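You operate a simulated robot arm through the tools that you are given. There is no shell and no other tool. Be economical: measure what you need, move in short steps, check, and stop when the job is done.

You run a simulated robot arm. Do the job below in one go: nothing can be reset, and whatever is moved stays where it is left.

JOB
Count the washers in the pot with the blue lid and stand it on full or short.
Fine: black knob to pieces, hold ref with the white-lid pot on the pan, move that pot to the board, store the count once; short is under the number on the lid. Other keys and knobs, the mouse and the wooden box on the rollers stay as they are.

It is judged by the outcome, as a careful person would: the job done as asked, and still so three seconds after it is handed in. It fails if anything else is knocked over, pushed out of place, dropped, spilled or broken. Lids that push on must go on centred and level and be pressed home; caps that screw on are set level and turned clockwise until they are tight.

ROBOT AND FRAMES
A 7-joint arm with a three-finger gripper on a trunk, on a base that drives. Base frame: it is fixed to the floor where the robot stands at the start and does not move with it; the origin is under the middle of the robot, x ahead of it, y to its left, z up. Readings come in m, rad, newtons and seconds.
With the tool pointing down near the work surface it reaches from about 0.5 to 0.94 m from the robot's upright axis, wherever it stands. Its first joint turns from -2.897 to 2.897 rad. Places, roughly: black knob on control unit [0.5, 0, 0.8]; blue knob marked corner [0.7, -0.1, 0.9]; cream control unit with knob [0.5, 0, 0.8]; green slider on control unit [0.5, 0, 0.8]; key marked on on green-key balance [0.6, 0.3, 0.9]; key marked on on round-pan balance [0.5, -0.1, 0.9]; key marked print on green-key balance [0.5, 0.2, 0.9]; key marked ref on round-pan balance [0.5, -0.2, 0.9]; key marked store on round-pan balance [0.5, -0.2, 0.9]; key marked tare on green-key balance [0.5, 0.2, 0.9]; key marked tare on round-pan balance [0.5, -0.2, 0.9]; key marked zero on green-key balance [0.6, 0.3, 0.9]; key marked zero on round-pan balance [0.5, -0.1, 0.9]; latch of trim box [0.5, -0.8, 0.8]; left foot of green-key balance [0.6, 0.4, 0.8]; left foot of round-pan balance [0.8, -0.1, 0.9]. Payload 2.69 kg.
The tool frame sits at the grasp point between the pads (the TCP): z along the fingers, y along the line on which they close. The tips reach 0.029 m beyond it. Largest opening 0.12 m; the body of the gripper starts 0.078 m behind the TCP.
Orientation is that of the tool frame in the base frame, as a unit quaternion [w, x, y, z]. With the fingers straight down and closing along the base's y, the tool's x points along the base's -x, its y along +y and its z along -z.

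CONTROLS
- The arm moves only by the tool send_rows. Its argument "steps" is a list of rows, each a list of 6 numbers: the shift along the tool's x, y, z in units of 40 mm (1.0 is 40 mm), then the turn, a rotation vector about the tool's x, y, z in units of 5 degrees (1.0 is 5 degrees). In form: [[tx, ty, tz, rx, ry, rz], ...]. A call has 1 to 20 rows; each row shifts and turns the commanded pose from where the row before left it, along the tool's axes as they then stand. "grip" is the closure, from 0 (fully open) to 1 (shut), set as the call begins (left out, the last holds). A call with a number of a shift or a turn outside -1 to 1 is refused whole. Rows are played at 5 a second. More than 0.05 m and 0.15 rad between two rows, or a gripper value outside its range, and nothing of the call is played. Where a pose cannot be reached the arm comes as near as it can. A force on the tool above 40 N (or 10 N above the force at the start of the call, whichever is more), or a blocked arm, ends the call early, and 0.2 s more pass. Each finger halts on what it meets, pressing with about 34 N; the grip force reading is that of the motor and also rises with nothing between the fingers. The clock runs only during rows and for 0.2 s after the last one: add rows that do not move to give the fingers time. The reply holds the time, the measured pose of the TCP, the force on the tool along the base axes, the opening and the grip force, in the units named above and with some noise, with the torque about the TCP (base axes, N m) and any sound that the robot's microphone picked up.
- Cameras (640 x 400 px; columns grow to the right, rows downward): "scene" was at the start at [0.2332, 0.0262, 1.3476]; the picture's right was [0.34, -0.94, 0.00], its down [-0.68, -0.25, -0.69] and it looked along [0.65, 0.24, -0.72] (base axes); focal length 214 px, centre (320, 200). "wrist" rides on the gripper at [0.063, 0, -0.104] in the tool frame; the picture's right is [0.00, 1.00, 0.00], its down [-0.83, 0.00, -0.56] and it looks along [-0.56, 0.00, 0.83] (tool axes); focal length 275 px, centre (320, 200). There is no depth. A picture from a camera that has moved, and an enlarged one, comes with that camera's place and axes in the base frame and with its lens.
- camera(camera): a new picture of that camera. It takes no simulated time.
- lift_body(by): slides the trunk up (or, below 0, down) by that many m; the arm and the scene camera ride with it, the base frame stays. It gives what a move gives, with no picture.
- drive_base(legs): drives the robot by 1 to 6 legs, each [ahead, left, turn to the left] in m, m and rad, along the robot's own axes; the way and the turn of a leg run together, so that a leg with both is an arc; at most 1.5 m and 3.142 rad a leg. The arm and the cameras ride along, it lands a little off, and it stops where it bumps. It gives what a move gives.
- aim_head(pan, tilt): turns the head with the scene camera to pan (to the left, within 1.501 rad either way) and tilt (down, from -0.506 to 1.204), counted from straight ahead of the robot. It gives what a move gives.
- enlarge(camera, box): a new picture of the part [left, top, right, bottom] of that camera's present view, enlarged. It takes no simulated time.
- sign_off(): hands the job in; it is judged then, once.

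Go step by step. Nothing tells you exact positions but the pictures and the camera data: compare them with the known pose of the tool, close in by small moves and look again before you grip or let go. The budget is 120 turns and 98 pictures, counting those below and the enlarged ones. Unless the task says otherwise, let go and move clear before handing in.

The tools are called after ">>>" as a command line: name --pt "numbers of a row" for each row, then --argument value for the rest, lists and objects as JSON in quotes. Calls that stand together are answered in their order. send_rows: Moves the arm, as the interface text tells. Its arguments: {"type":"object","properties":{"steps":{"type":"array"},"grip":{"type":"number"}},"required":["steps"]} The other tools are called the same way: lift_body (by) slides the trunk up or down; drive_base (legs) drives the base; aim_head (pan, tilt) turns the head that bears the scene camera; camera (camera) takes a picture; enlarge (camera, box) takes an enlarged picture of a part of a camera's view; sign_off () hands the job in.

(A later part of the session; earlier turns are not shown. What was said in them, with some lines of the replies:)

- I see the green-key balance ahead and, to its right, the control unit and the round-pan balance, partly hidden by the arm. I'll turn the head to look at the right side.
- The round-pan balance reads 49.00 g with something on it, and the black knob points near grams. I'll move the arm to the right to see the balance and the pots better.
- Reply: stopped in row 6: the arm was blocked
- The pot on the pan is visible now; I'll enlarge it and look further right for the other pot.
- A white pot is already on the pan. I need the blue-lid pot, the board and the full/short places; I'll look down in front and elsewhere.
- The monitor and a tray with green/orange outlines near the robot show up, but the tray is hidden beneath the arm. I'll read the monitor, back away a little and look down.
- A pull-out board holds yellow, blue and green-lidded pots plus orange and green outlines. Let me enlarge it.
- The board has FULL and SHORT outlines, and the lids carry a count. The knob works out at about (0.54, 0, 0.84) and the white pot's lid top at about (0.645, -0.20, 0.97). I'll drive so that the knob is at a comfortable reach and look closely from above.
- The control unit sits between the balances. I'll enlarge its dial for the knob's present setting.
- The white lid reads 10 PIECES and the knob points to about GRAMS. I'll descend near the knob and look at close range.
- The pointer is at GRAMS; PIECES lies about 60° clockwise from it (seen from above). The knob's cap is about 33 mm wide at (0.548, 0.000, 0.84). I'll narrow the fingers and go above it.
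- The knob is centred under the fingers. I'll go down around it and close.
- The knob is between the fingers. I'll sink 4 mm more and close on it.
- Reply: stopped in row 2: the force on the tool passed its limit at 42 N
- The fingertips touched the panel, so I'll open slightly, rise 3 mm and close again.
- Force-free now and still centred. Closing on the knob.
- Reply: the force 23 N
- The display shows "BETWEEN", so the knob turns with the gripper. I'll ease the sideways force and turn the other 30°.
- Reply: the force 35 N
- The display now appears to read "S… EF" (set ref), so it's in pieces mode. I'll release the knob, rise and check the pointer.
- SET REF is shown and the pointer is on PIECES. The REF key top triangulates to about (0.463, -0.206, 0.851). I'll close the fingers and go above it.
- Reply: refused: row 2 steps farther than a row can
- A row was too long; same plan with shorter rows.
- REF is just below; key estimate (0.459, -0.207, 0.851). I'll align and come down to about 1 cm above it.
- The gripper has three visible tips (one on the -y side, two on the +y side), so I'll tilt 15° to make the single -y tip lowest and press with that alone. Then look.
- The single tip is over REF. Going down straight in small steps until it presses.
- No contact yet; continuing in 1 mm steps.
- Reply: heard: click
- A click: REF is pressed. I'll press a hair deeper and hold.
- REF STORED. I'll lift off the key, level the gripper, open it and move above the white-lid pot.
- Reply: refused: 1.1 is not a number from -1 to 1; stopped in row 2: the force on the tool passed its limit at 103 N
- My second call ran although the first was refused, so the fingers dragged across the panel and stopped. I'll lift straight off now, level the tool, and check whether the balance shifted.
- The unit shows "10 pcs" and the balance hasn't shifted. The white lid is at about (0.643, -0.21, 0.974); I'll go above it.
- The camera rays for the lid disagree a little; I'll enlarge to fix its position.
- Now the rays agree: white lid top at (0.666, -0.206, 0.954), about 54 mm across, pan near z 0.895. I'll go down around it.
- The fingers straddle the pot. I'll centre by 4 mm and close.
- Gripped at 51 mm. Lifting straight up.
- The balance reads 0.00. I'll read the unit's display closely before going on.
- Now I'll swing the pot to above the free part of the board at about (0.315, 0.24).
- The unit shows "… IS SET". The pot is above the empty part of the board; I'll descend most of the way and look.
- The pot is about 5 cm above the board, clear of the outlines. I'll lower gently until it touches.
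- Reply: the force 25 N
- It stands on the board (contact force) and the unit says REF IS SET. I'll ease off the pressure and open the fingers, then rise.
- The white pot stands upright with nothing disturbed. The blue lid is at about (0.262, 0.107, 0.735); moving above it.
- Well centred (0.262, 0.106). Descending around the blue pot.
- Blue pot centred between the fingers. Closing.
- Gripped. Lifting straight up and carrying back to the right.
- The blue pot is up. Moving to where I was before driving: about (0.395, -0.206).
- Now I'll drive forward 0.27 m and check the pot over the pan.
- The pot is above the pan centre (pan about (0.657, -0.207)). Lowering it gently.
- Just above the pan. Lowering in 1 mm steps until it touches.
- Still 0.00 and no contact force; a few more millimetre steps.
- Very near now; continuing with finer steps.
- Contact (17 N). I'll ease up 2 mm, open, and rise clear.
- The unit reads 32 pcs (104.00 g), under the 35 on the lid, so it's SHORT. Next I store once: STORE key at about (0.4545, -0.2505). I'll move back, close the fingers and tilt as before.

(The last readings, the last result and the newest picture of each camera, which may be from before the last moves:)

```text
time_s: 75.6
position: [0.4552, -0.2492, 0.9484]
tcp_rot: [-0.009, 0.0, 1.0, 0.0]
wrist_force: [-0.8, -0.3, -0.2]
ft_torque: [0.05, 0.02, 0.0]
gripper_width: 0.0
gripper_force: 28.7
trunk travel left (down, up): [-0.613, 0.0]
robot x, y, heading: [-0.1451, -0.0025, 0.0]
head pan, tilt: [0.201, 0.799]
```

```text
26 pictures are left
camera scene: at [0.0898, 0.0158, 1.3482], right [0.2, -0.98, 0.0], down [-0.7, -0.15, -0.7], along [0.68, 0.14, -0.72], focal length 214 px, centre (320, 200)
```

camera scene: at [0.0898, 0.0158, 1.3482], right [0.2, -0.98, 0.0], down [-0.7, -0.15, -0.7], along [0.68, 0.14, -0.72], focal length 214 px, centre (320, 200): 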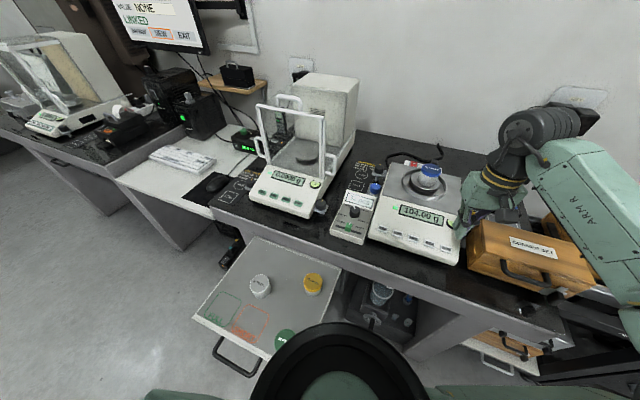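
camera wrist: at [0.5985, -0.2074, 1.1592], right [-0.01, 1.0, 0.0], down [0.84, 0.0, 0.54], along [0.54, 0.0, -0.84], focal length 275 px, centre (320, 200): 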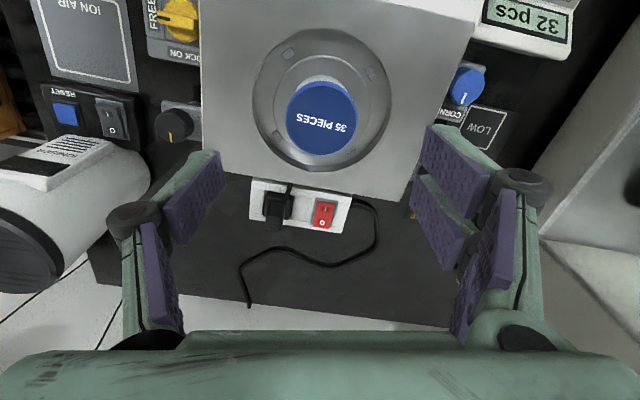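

The forearm passes above the wooden box; I'll check that clearance closely before going lower.

>>> enlarge --camera "scene" --box '[420, 100, 640, 340]'

>>> enlarge --camera "wrist" --box '[0, 0, 460, 290]'

```text
1.67 times, centred on (530, 220) of scene
camera zoom: at [0.0898, 0.0158, 1.3482], right [0.2, -0.98, 0.0], down [-0.7, -0.15, -0.7], along [0.68, 0.14, -0.72], focal length 358 px, centre (-30, 167)
```

zoom: 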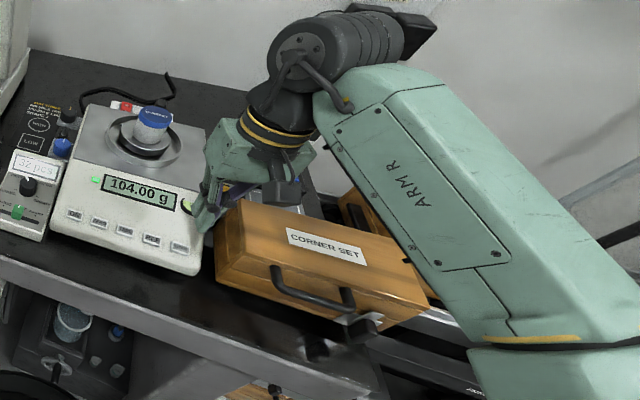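

```text
1.38 times, centred on (230, 145) of wrist
camera zoom: at [0.3943, -0.2495, 1.0542], right [0.0, 1.0, 0.0], down [0.84, 0.0, 0.54], along [0.54, 0.0, -0.84], focal length 380 px, centre (444, 276)
```

zoom: 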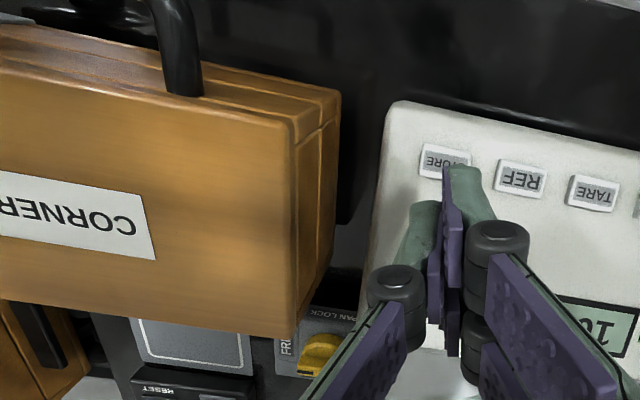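

The forearm's growing size in the picture puts it near z 1.1, well above the box (top 0.90). I'll tilt 15° and check the tip over STORE.

>>> send_rows --pt "0 0 0 -1 0 0" --pt "0 0 0 -1 0 0" --pt "0 0 0 -1 0 0" --pt "0 -0.2 0.6 0 0 0" --pt "0 -0.15 0.5 0 0 0" --pt "0 0 0 0 0 0"

>>> enlarge --camera "wrist" --box '[140, 20, 440, 210]'

>>> enlarge --camera "scene" --box '[380, 130, 560, 270]'

```text
time_s: 77.0
position: [0.4538, -0.2517, 0.9033]
tcp_rot: [-0.008, 0.001, 0.991, 0.13]
wrist_force: [0.4, 0.1, -0.9]
ft_torque: [0.03, 0.01, -0.01]
gripper_width: 0.0001
gripper_force: 28.6
trunk travel left (down, up): [-0.613, 0.0]
robot x, y, heading: [-0.1489, -0.0029, 0.005]
head pan, tilt: [0.201, 0.799]
```

```text
2.11 times, centred on (290, 115) of wrist
camera zoom: at [0.3935, -0.2782, 1.0053], right [0.0, 0.97, 0.26], down [0.84, -0.14, 0.52], along [0.54, 0.22, -0.81], focal length 580 px, centre (383, 379)
```

zoom: 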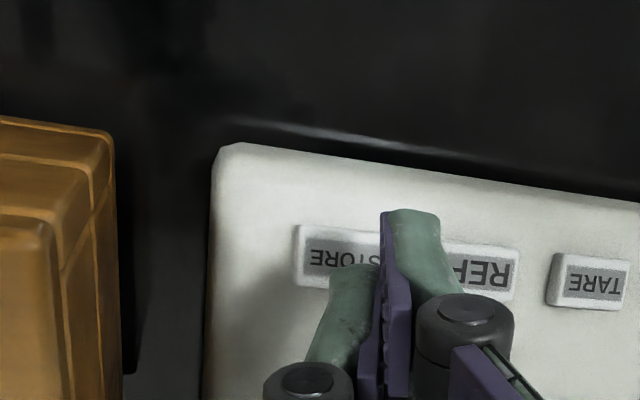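

```text
2.86 times, centred on (470, 200) of scene
camera zoom: at [0.0898, 0.0158, 1.3482], right [0.2, -0.98, 0.0], down [-0.7, -0.15, -0.7], along [0.68, 0.14, -0.72], focal length 613 px, centre (-109, 200)
```

zoom: 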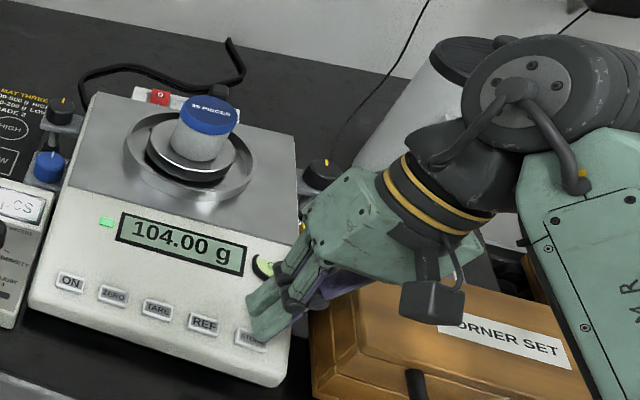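

The tip is over STORE, clear of the box. Descending to just above it.

>>> send_rows --pt "0 0.05 0 0 0 0" --pt "0 -0.04 0.15 0 0 0" --pt "0 -0.04 0.15 0 0 0" --pt "0 -0.04 0.15 0 0 0" --pt "0 0 0 0 0 0"

>>> enlarge --camera "wrist" --box '[140, 20, 440, 210]'

```text
time_s: 78.2
position: [0.4528, -0.2469, 0.8851]
tcp_rot: [-0.008, 0.001, 0.991, 0.13]
wrist_force: [-0.6, -0.3, -0.1]
ft_torque: [-0.02, 0.03, -0.03]
gripper_width: 0.0003
gripper_force: 29.2
trunk travel left (down, up): [-0.613, 0.0]
robot x, y, heading: [-0.1473, -0.0022, 0.002]
head pan, tilt: [0.201, 0.799]
```

```text
2.11 times, centred on (290, 115) of wrist
camera zoom: at [0.3924, -0.2758, 0.9868], right [0.0, 0.97, 0.26], down [0.84, -0.14, 0.52], along [0.54, 0.22, -0.81], focal length 580 px, centre (383, 379)
```

zoom: 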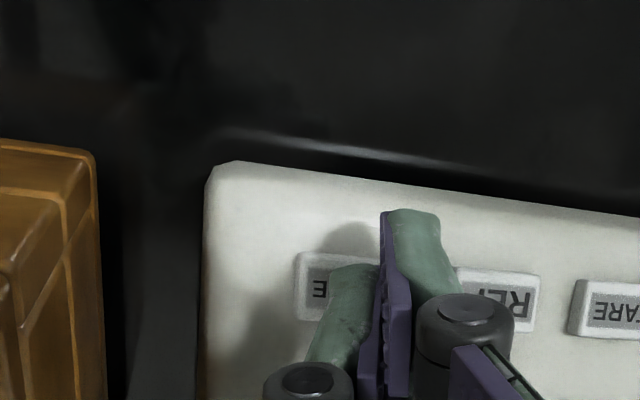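

Aligned. Pressing in 1 mm steps until the click.

>>> send_rows --pt "0 -0.02 0.025 0 0 0" --pt "0 -0.007 0.025 0 0 0" --pt "0 -0.007 0.025 0 0 0" --pt "0 0 0 0 0 0"

```text
time_s: 79.2
position: [0.4517, -0.2508, 0.8811]
tcp_rot: [-0.009, 0.001, 0.992, 0.129]
wrist_force: [-0.9, -0.5, 0.2]
ft_torque: [0.01, 0.01, 0.0]
gripper_width: 0.0
gripper_force: 28.8
trunk travel left (down, up): [-0.613, 0.0]
robot x, y, heading: [-0.1488, -0.0009, 0.003]
head pan, tilt: [0.201, 0.799]
```

>>> send_rows --pt "-0.03 0.01 0.025 0 0 0" --pt "0 -0.007 0.025 0 0 0" --pt "0 0 0 0 0 0"

```text
time_s: 80.0
position: [0.4534, -0.2504, 0.8787]
tcp_rot: [-0.007, 0.002, 0.991, 0.13]
wrist_force: [-0.1, -0.4, 1.7]
ft_torque: [0.01, -0.02, 0.01]
gripper_width: 0.0
gripper_force: 28.1
trunk travel left (down, up): [-0.613, 0.0]
robot x, y, heading: [-0.148, -0.0019, 0.003]
head pan, tilt: [0.201, 0.799]
heard: click
```

A click: STORE pressed once. I'll lift straight off and check the displays.

>>> send_rows --pt "0 0.05 -0.2 0 0 0" --pt "0 0.2 -0.7 0 0 0" --pt "0 0.2 -0.8 0 0 0" --pt "0 0 -0.8 1 0 0" --pt "0 0 -0.8 1 0 0" --pt "0 0 -0.8 1 0 0" --pt "0 0 0 0 0 0"

>>> camera --camera "scene"

>>> enlarge --camera "scene" --box '[100, 0, 220, 60]'

>>> camera --camera "wrist"

```text
time_s: 81.6
position: [0.4562, -0.2685, 1.0425]
tcp_rot: [-0.008, 0.0, 1.0, -0.001]
wrist_force: [-0.4, 0.1, 0.9]
ft_torque: [0.0, 0.03, -0.02]
gripper_width: 0.0
gripper_force: 28.0
trunk travel left (down, up): [-0.613, 0.0]
robot x, y, heading: [-0.1461, -0.0009, 0.005]
head pan, tilt: [0.201, 0.799]
```

```text
20 pictures are left
camera scene: at [0.0899, 0.0157, 1.3481], right [0.2, -0.98, 0.0], down [-0.7, -0.15, -0.7], along [0.68, 0.14, -0.72], focal length 214 px, centre (320, 200)
```

scene: 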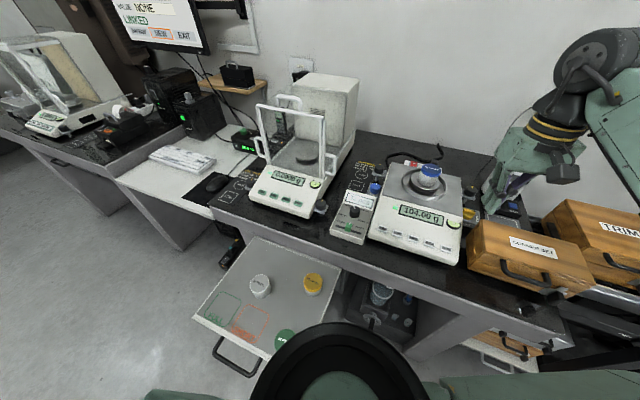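

```text
5.33 times, centred on (160, 30) of scene
camera zoom: at [0.0899, 0.0157, 1.3481], right [0.2, -0.98, 0.0], down [-0.7, -0.15, -0.7], along [0.68, 0.14, -0.72], focal length 1144 px, centre (1173, 1107)
```

zoom: 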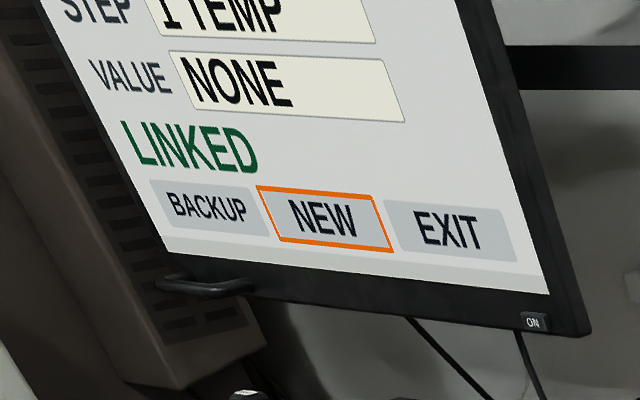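

```text
18 pictures are left
camera wrist: at [0.3968, -0.2687, 1.1475], right [0.0, 1.0, 0.0], down [0.84, 0.01, 0.54], along [0.54, 0.0, -0.84], focal length 275 px, centre (320, 200)
```

wrist: 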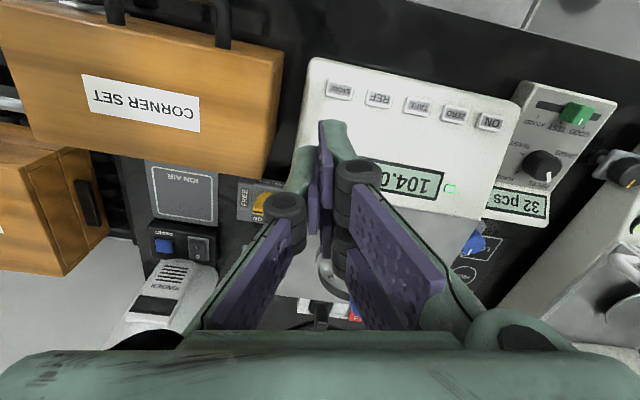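

The unit shows 32 pcs. I'll enlarge for any store mark, and open the gripper and go above the blue pot.

>>> enlarge --camera "wrist" --box '[360, 130, 580, 240]'

>>> send_rows --grip 0.15 --pt "0 0.5 -0.4 0 0 0" --pt "-0.9 0.4 0 0 0 0" --pt "-0.9 0.3 0 0 0 0" --pt "-0.9 0.3 0 0 0 0" --pt "-0.9 0.06 0 0 0 0" --pt "-0.9 0 0 0 0 0" --pt "-0.52 0 0 0 0 0" --pt "0 0 0 0 0 0"

>>> camera --camera "wrist"

```text
2.91 times, centred on (470, 185) of wrist
camera zoom: at [0.3968, -0.2687, 1.1475], right [0.0, 1.0, 0.0], down [0.84, 0.01, 0.54], along [0.54, 0.0, -0.84], focal length 801 px, centre (-116, 244)
```

zoom: 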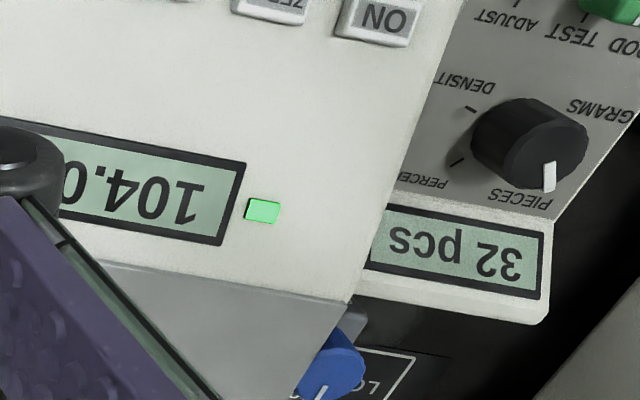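

```text
time_s: 83.4
position: [0.6567, -0.2057, 1.0587]
tcp_rot: [-0.009, 0.0, 1.0, -0.002]
wrist_force: [-0.2, -0.1, -1.2]
ft_torque: [-0.02, -0.02, 0.0]
gripper_width: 0.102
gripper_force: 0.0
trunk travel left (down, up): [-0.613, 0.0]
robot x, y, heading: [-0.1462, 0.0025, 0.003]
head pan, tilt: [0.201, 0.799]
```

```text
16 pictures are left
camera wrist: at [0.5954, -0.2053, 1.1635], right [0.0, 1.0, 0.0], down [0.84, 0.0, 0.54], along [0.54, 0.0, -0.84], focal length 275 px, centre (320, 200)
```

wrist: 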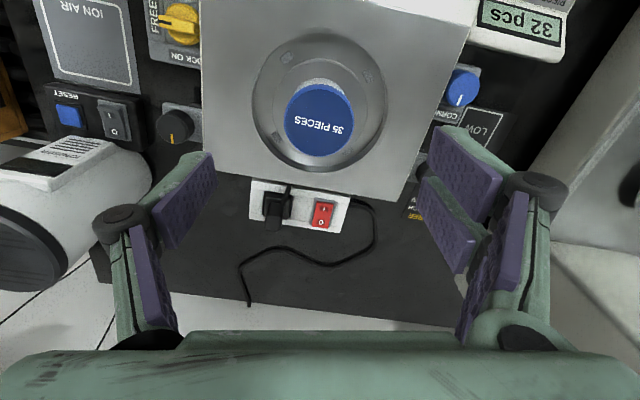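

Centred over the blue pot. Descending to grip height.

>>> send_rows --pt "-0.05 0 0.8 0 0 0" --pt "-0.05 0 0.8 0 0 0" --pt "0 0 0.8 0 0 0" --pt "0 0 0.6 0 0 0" --pt "0 0 0 0 0 0"

>>> camera --camera "wrist"

```text
time_s: 84.6
position: [0.6572, -0.2048, 0.9341]
tcp_rot: [-0.008, -0.001, 1.0, -0.001]
wrist_force: [-0.4, 0.6, 0.1]
ft_torque: [0.01, -0.01, 0.01]
gripper_width: 0.1022
gripper_force: 0.2
trunk travel left (down, up): [-0.613, 0.0]
robot x, y, heading: [-0.1447, -0.0039, 0.002]
head pan, tilt: [0.201, 0.799]
```

```text
15 pictures are left
camera wrist: at [0.5977, -0.2054, 1.0399], right [-0.01, 1.0, 0.0], down [0.84, 0.0, 0.54], along [0.54, 0.0, -0.84], focal length 275 px, centre (320, 200)
```

wrist: 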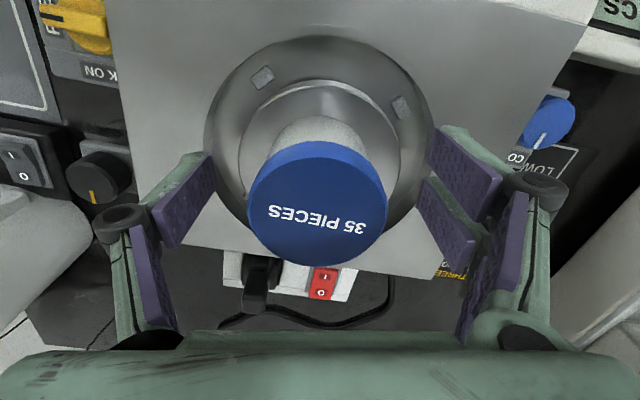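

Centred; closing on it.

>>> send_rows --grip 0.66 --pt "0 0 0 0 0 0" --pt "0 0 0 0 0 0" --pt "0 0 0 0 0 0" --pt "0 0 0 0 0 0" --pt "0 0 0 0 0 0"

```text
time_s: 85.8
position: [0.6567, -0.2056, 0.9346]
tcp_rot: [-0.009, 0.0, 1.0, -0.001]
wrist_force: [-0.4, 0.0, 0.5]
ft_torque: [0.03, 0.0, -0.02]
gripper_width: 0.051
gripper_force: 33.5
trunk travel left (down, up): [-0.613, 0.0]
robot x, y, heading: [-0.1455, -0.002, 0.004]
head pan, tilt: [0.201, 0.799]
```

Gripped. Lifting straight up.

>>> send_rows --pt "0 0 -0.3 0 0 0" --pt "0 0 -0.6 0 0 0" --pt "0 0 -0.9 0 0 0" --pt "0 0 -0.9 0 0 0" --pt "0 0 -0.9 0 0 0" --pt "0 0 0 0 0 0"

```text
time_s: 87.2
position: [0.659, -0.2027, 1.0791]
tcp_rot: [-0.009, -0.001, 1.0, -0.001]
wrist_force: [0.1, 0.6, 0.1]
ft_torque: [0.0, -0.01, -0.01]
gripper_width: 0.0509
gripper_force: 33.9
trunk travel left (down, up): [-0.613, 0.0]
robot x, y, heading: [-0.1459, -0.0009, 0.004]
head pan, tilt: [0.201, 0.799]
```

Driving back to the board.

>>> drive_base --legs '[[-0.275, 0, 0]]'

```text
time_s: 89.1
position: [0.3945, -0.201, 1.079]
tcp_rot: [-0.008, -0.004, 1.0, 0.0]
wrist_force: [-0.7, -0.1, -1.3]
ft_torque: [0.02, 0.0, 0.0]
gripper_width: 0.0508
gripper_force: 34.3
trunk travel left (down, up): [-0.613, 0.0]
robot x, y, heading: [-0.4127, -0.006, 0.012]
head pan, tilt: [0.201, 0.799]
```

Swinging across to just behind the SHORT outline to see it.

>>> send_rows --pt "0.5 0.8 0 0 0 0" --pt "0.5 0.8 0 0 0 0" --pt "0.5 0.8 0 0 0 0" --pt "0.5 0.8 0 0 0 0" --pt "0.36 0.9 0 0 0 0" --pt "0 0.9 0 0 0 0" --pt "0 0.9 0 0 0 0" --pt "0 0.9 0 0 0 0" --pt "0 0.9 0 0 0 0" --pt "0 0.9 0 0 0 0" --pt "0 0.9 0 0 0 0" --pt "0 0.9 0 0 0 0" --pt "0 0.8 0 0 0 0" --pt "0 0 0.9 0 0 0" --pt "0 0 0.9 0 0 0" --pt "0 0 0.9 0 0 0" --pt "0 0 0.9 0 0 0" --pt "0 0 0 0 0 0"

>>> camera --camera "wrist"

```text
time_s: 92.9
position: [0.2971, 0.2462, 0.9368]
tcp_rot: [-0.009, -0.003, 1.0, -0.002]
wrist_force: [-0.3, 0.1, -0.7]
ft_torque: [0.01, 0.02, 0.03]
gripper_width: 0.0509
gripper_force: 33.7
trunk travel left (down, up): [-0.613, 0.0]
robot x, y, heading: [-0.4113, -0.0018, 0.011]
head pan, tilt: [0.201, 0.799]
```

```text
14 pictures are left
camera wrist: at [0.2375, 0.2447, 1.0421], right [-0.01, 1.0, 0.0], down [0.84, 0.01, 0.54], along [0.54, 0.0, -0.84], focal length 275 px, centre (320, 200)
```

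wrist: 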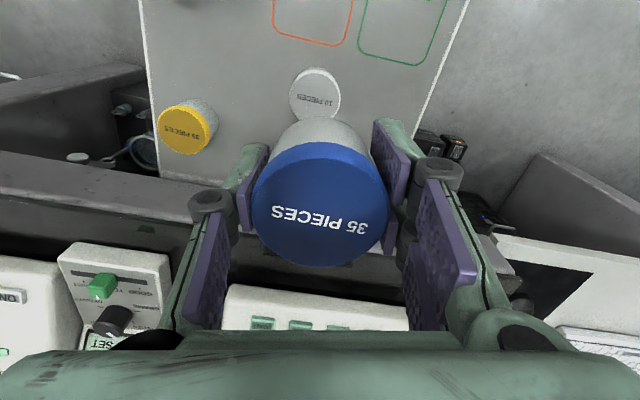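

Moving toward the outline for a view of it.

>>> send_rows --pt "0.8 0 0 0 0 0" --pt "0.9 0 0 0 0 0" --pt "0 0 0 0 0 0"

>>> camera --camera "wrist"

```text
time_s: 93.7
position: [0.2286, 0.2445, 0.9387]
tcp_rot: [-0.009, -0.003, 1.0, -0.001]
wrist_force: [0.1, 0.3, -1.1]
ft_torque: [0.01, -0.02, -0.01]
gripper_width: 0.0509
gripper_force: 33.8
trunk travel left (down, up): [-0.613, 0.0]
robot x, y, heading: [-0.4117, -0.0018, 0.012]
head pan, tilt: [0.201, 0.799]
```

```text
13 pictures are left
camera wrist: at [0.1675, 0.2435, 1.0438], right [-0.01, 1.0, 0.0], down [0.84, 0.01, 0.54], along [0.54, 0.0, -0.84], focal length 275 px, centre (320, 200)
```

wrist: 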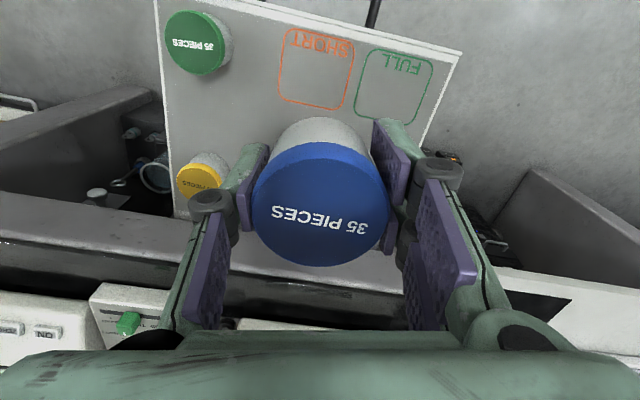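

SHORT's centre works out at about (0.217, 0.241). Aligning and descending to about 1.5 cm above the board.

>>> send_rows --pt "0.16 -0.08 0 0 0 0" --pt "0 0 0.9 0 0 0" --pt "0 0 0.9 0 0 0" --pt "0 0 0.9 0 0 0" --pt "0 0 0.9 0 0 0" --pt "0 0 0.9 0 0 0" --pt "0 0 0.65 0 0 0" --pt "0 0 0 0 0 0"

>>> camera --camera "wrist"

>>> enlarge --camera "scene" --box '[220, 150, 380, 280]'

```text
time_s: 95.5
position: [0.2186, 0.2437, 0.7324]
tcp_rot: [-0.009, -0.003, 1.0, 0.001]
wrist_force: [-0.4, 0.3, -1.1]
ft_torque: [-0.01, 0.0, -0.03]
gripper_width: 0.0509
gripper_force: 33.5
trunk travel left (down, up): [-0.613, 0.0]
robot x, y, heading: [-0.4107, -0.0017, 0.009]
head pan, tilt: [0.201, 0.799]
```

```text
12 pictures are left
camera wrist: at [0.1586, 0.2427, 0.8384], right [-0.01, 1.0, 0.0], down [0.84, 0.01, 0.54], along [0.54, 0.01, -0.84], focal length 275 px, centre (320, 200)
```

wrist: 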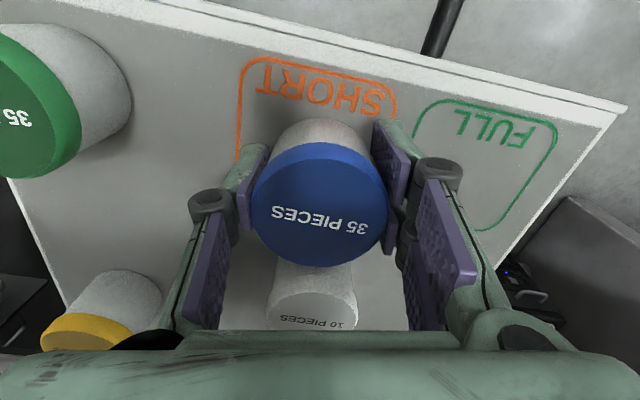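

```text
3.08 times, centred on (300, 215) of scene
camera zoom: at [-0.1759, 0.0153, 1.3482], right [0.21, -0.98, 0.0], down [-0.7, -0.15, -0.7], along [0.68, 0.15, -0.72], focal length 660 px, centre (382, 154)
```

zoom: 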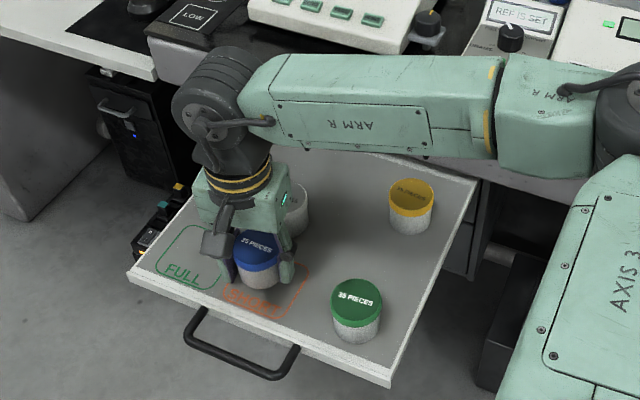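

The pot is within the SHORT outline. Small sideways correction, then lowering to contact.

>>> send_rows --pt "-0.05 -0.1 0.1 0 0 0" --pt "0 0 0.1 0 0 0" --pt "0 0 0.1 0 0 0" --pt "0 0 0.05 0 0 0" --pt "0 0 0.03 0 0 0" --pt "0 0 0 0 0 0"

```text
time_s: 96.9
position: [0.2201, 0.2381, 0.7203]
tcp_rot: [-0.007, -0.003, 1.0, 0.0]
wrist_force: [4.3, -0.4, 18.1]
ft_torque: [0.06, -0.16, -0.03]
gripper_width: 0.0512
gripper_force: 33.4
trunk travel left (down, up): [-0.613, 0.0]
robot x, y, heading: [-0.4133, -0.0019, 0.011]
head pan, tilt: [0.201, 0.799]
```

Contact. Easing off, opening, and rising straight up.

>>> send_rows --pt "0 0 -0.04 0 0 0" --pt "0 0 0 0 0 0"

>>> send_rows --grip 0.25 --pt "0 0 0 0 0 0" --pt "0 0 0 0 0 0" --pt "0 0 0 0 0 0" --pt "0 0 0 0 0 0" --pt "0 0 -0.4 0 0 0" --pt "0 0 -0.9 0 0 0" --pt "0 0 -0.9 0 0 0" --pt "0 0 -0.9 0 0 0" --pt "0 0 -0.9 0 0 0" --pt "0 0 -0.9 0 0 0" --pt "0 0 -0.9 0 0 0" --pt "0 0 0 0 0 0"

>>> camera --camera "wrist"

>>> camera --camera "scene"

```text
time_s: 97.5
position: [0.2196, 0.2375, 0.7191]
tcp_rot: [-0.008, -0.002, 1.0, 0.0]
wrist_force: [4.3, -0.1, 10.3]
ft_torque: [-0.02, -0.29, -0.01]
gripper_width: 0.0512
gripper_force: 34.0
trunk travel left (down, up): [-0.613, 0.0]
robot x, y, heading: [-0.4128, -0.006, 0.01]
head pan, tilt: [0.201, 0.799]
```

```text
time_s: 100.1
position: [0.2241, 0.2361, 0.9502]
tcp_rot: [-0.009, -0.004, 1.0, -0.001]
wrist_force: [-0.3, -0.2, -0.1]
ft_torque: [0.04, 0.01, 0.0]
gripper_width: 0.0901
gripper_force: 0.0
trunk travel left (down, up): [-0.613, 0.0]
robot x, y, heading: [-0.4104, -0.0011, 0.013]
head pan, tilt: [0.201, 0.799]
```

```text
10 pictures are left
camera wrist: at [0.164, 0.2351, 1.0562], right [-0.01, 1.0, 0.0], down [0.84, 0.01, 0.54], along [0.54, 0.01, -0.84], focal length 275 px, centre (320, 200)
```

wrist: 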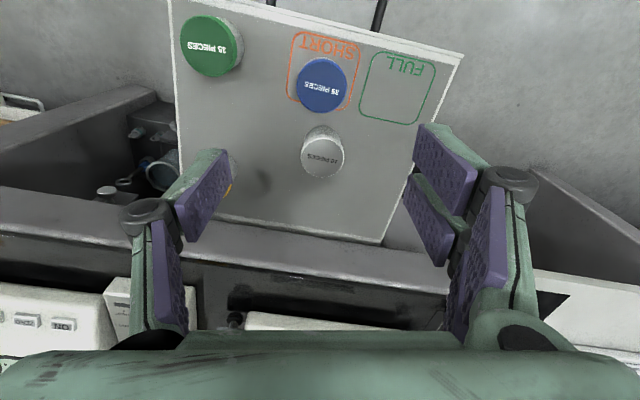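

```text
9 pictures are left
camera scene: at [-0.1758, 0.0152, 1.3481], right [0.21, -0.98, 0.0], down [-0.7, -0.15, -0.7], along [0.68, 0.15, -0.72], focal length 214 px, centre (320, 200)
```

scene: 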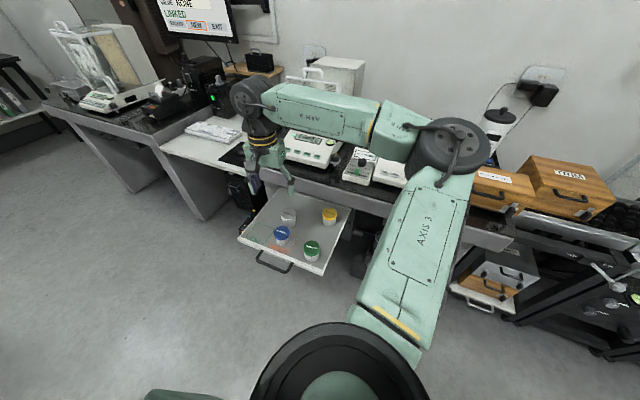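

The blue pot stands on SHORT and the white pot on the board. A last close look to confirm it's inside the outline.

>>> enlarge --camera "wrist" --box '[260, 10, 460, 190]'

>>> enlarge --camera "scene" --box '[230, 120, 430, 280]'

```text
2.22 times, centred on (360, 100) of wrist
camera zoom: at [0.164, 0.2351, 1.0562], right [-0.01, 1.0, 0.0], down [0.84, 0.01, 0.54], along [0.54, 0.01, -0.84], focal length 612 px, centre (231, 422)
```

zoom: 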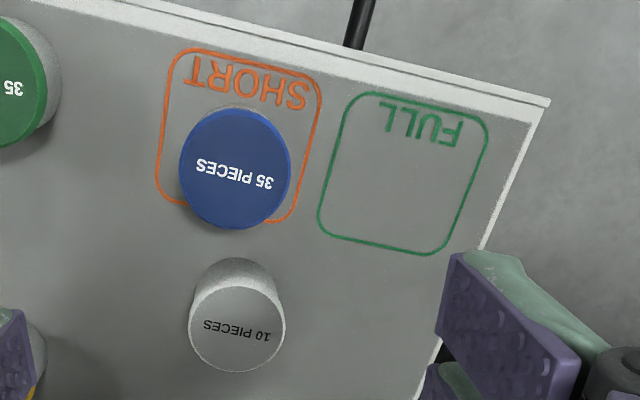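

```text
2.50 times, centred on (330, 200) of scene
camera zoom: at [-0.1758, 0.0152, 1.3481], right [0.21, -0.98, 0.0], down [-0.7, -0.15, -0.7], along [0.68, 0.15, -0.72], focal length 536 px, centre (295, 200)
```

zoom: 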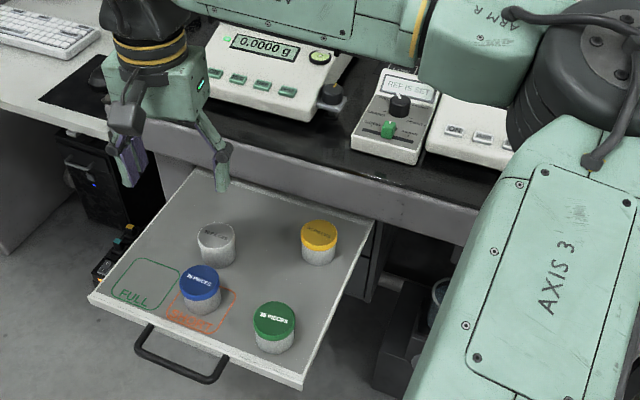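

The blue pot's base is inside the SHORT outline, the white pot is on the board and the arm is clear, so I'm handing in.

>>> sign_off

```text
The job is handed in.
```

The blue-lid pot holds 32 washers against the 35 on its lid, so it stands on SHORT. The reference was set from the white-lid pot, which is now on the board.

STORE was pressed once and clicked, but no "stored" message was showing when I looked about 1.6 s later. After I lifted off REF, my closed fingers dragged across the balance's front panel and the arm stopped at 103 N. The balance hadn't visibly moved, and the displays were correct afterwards.
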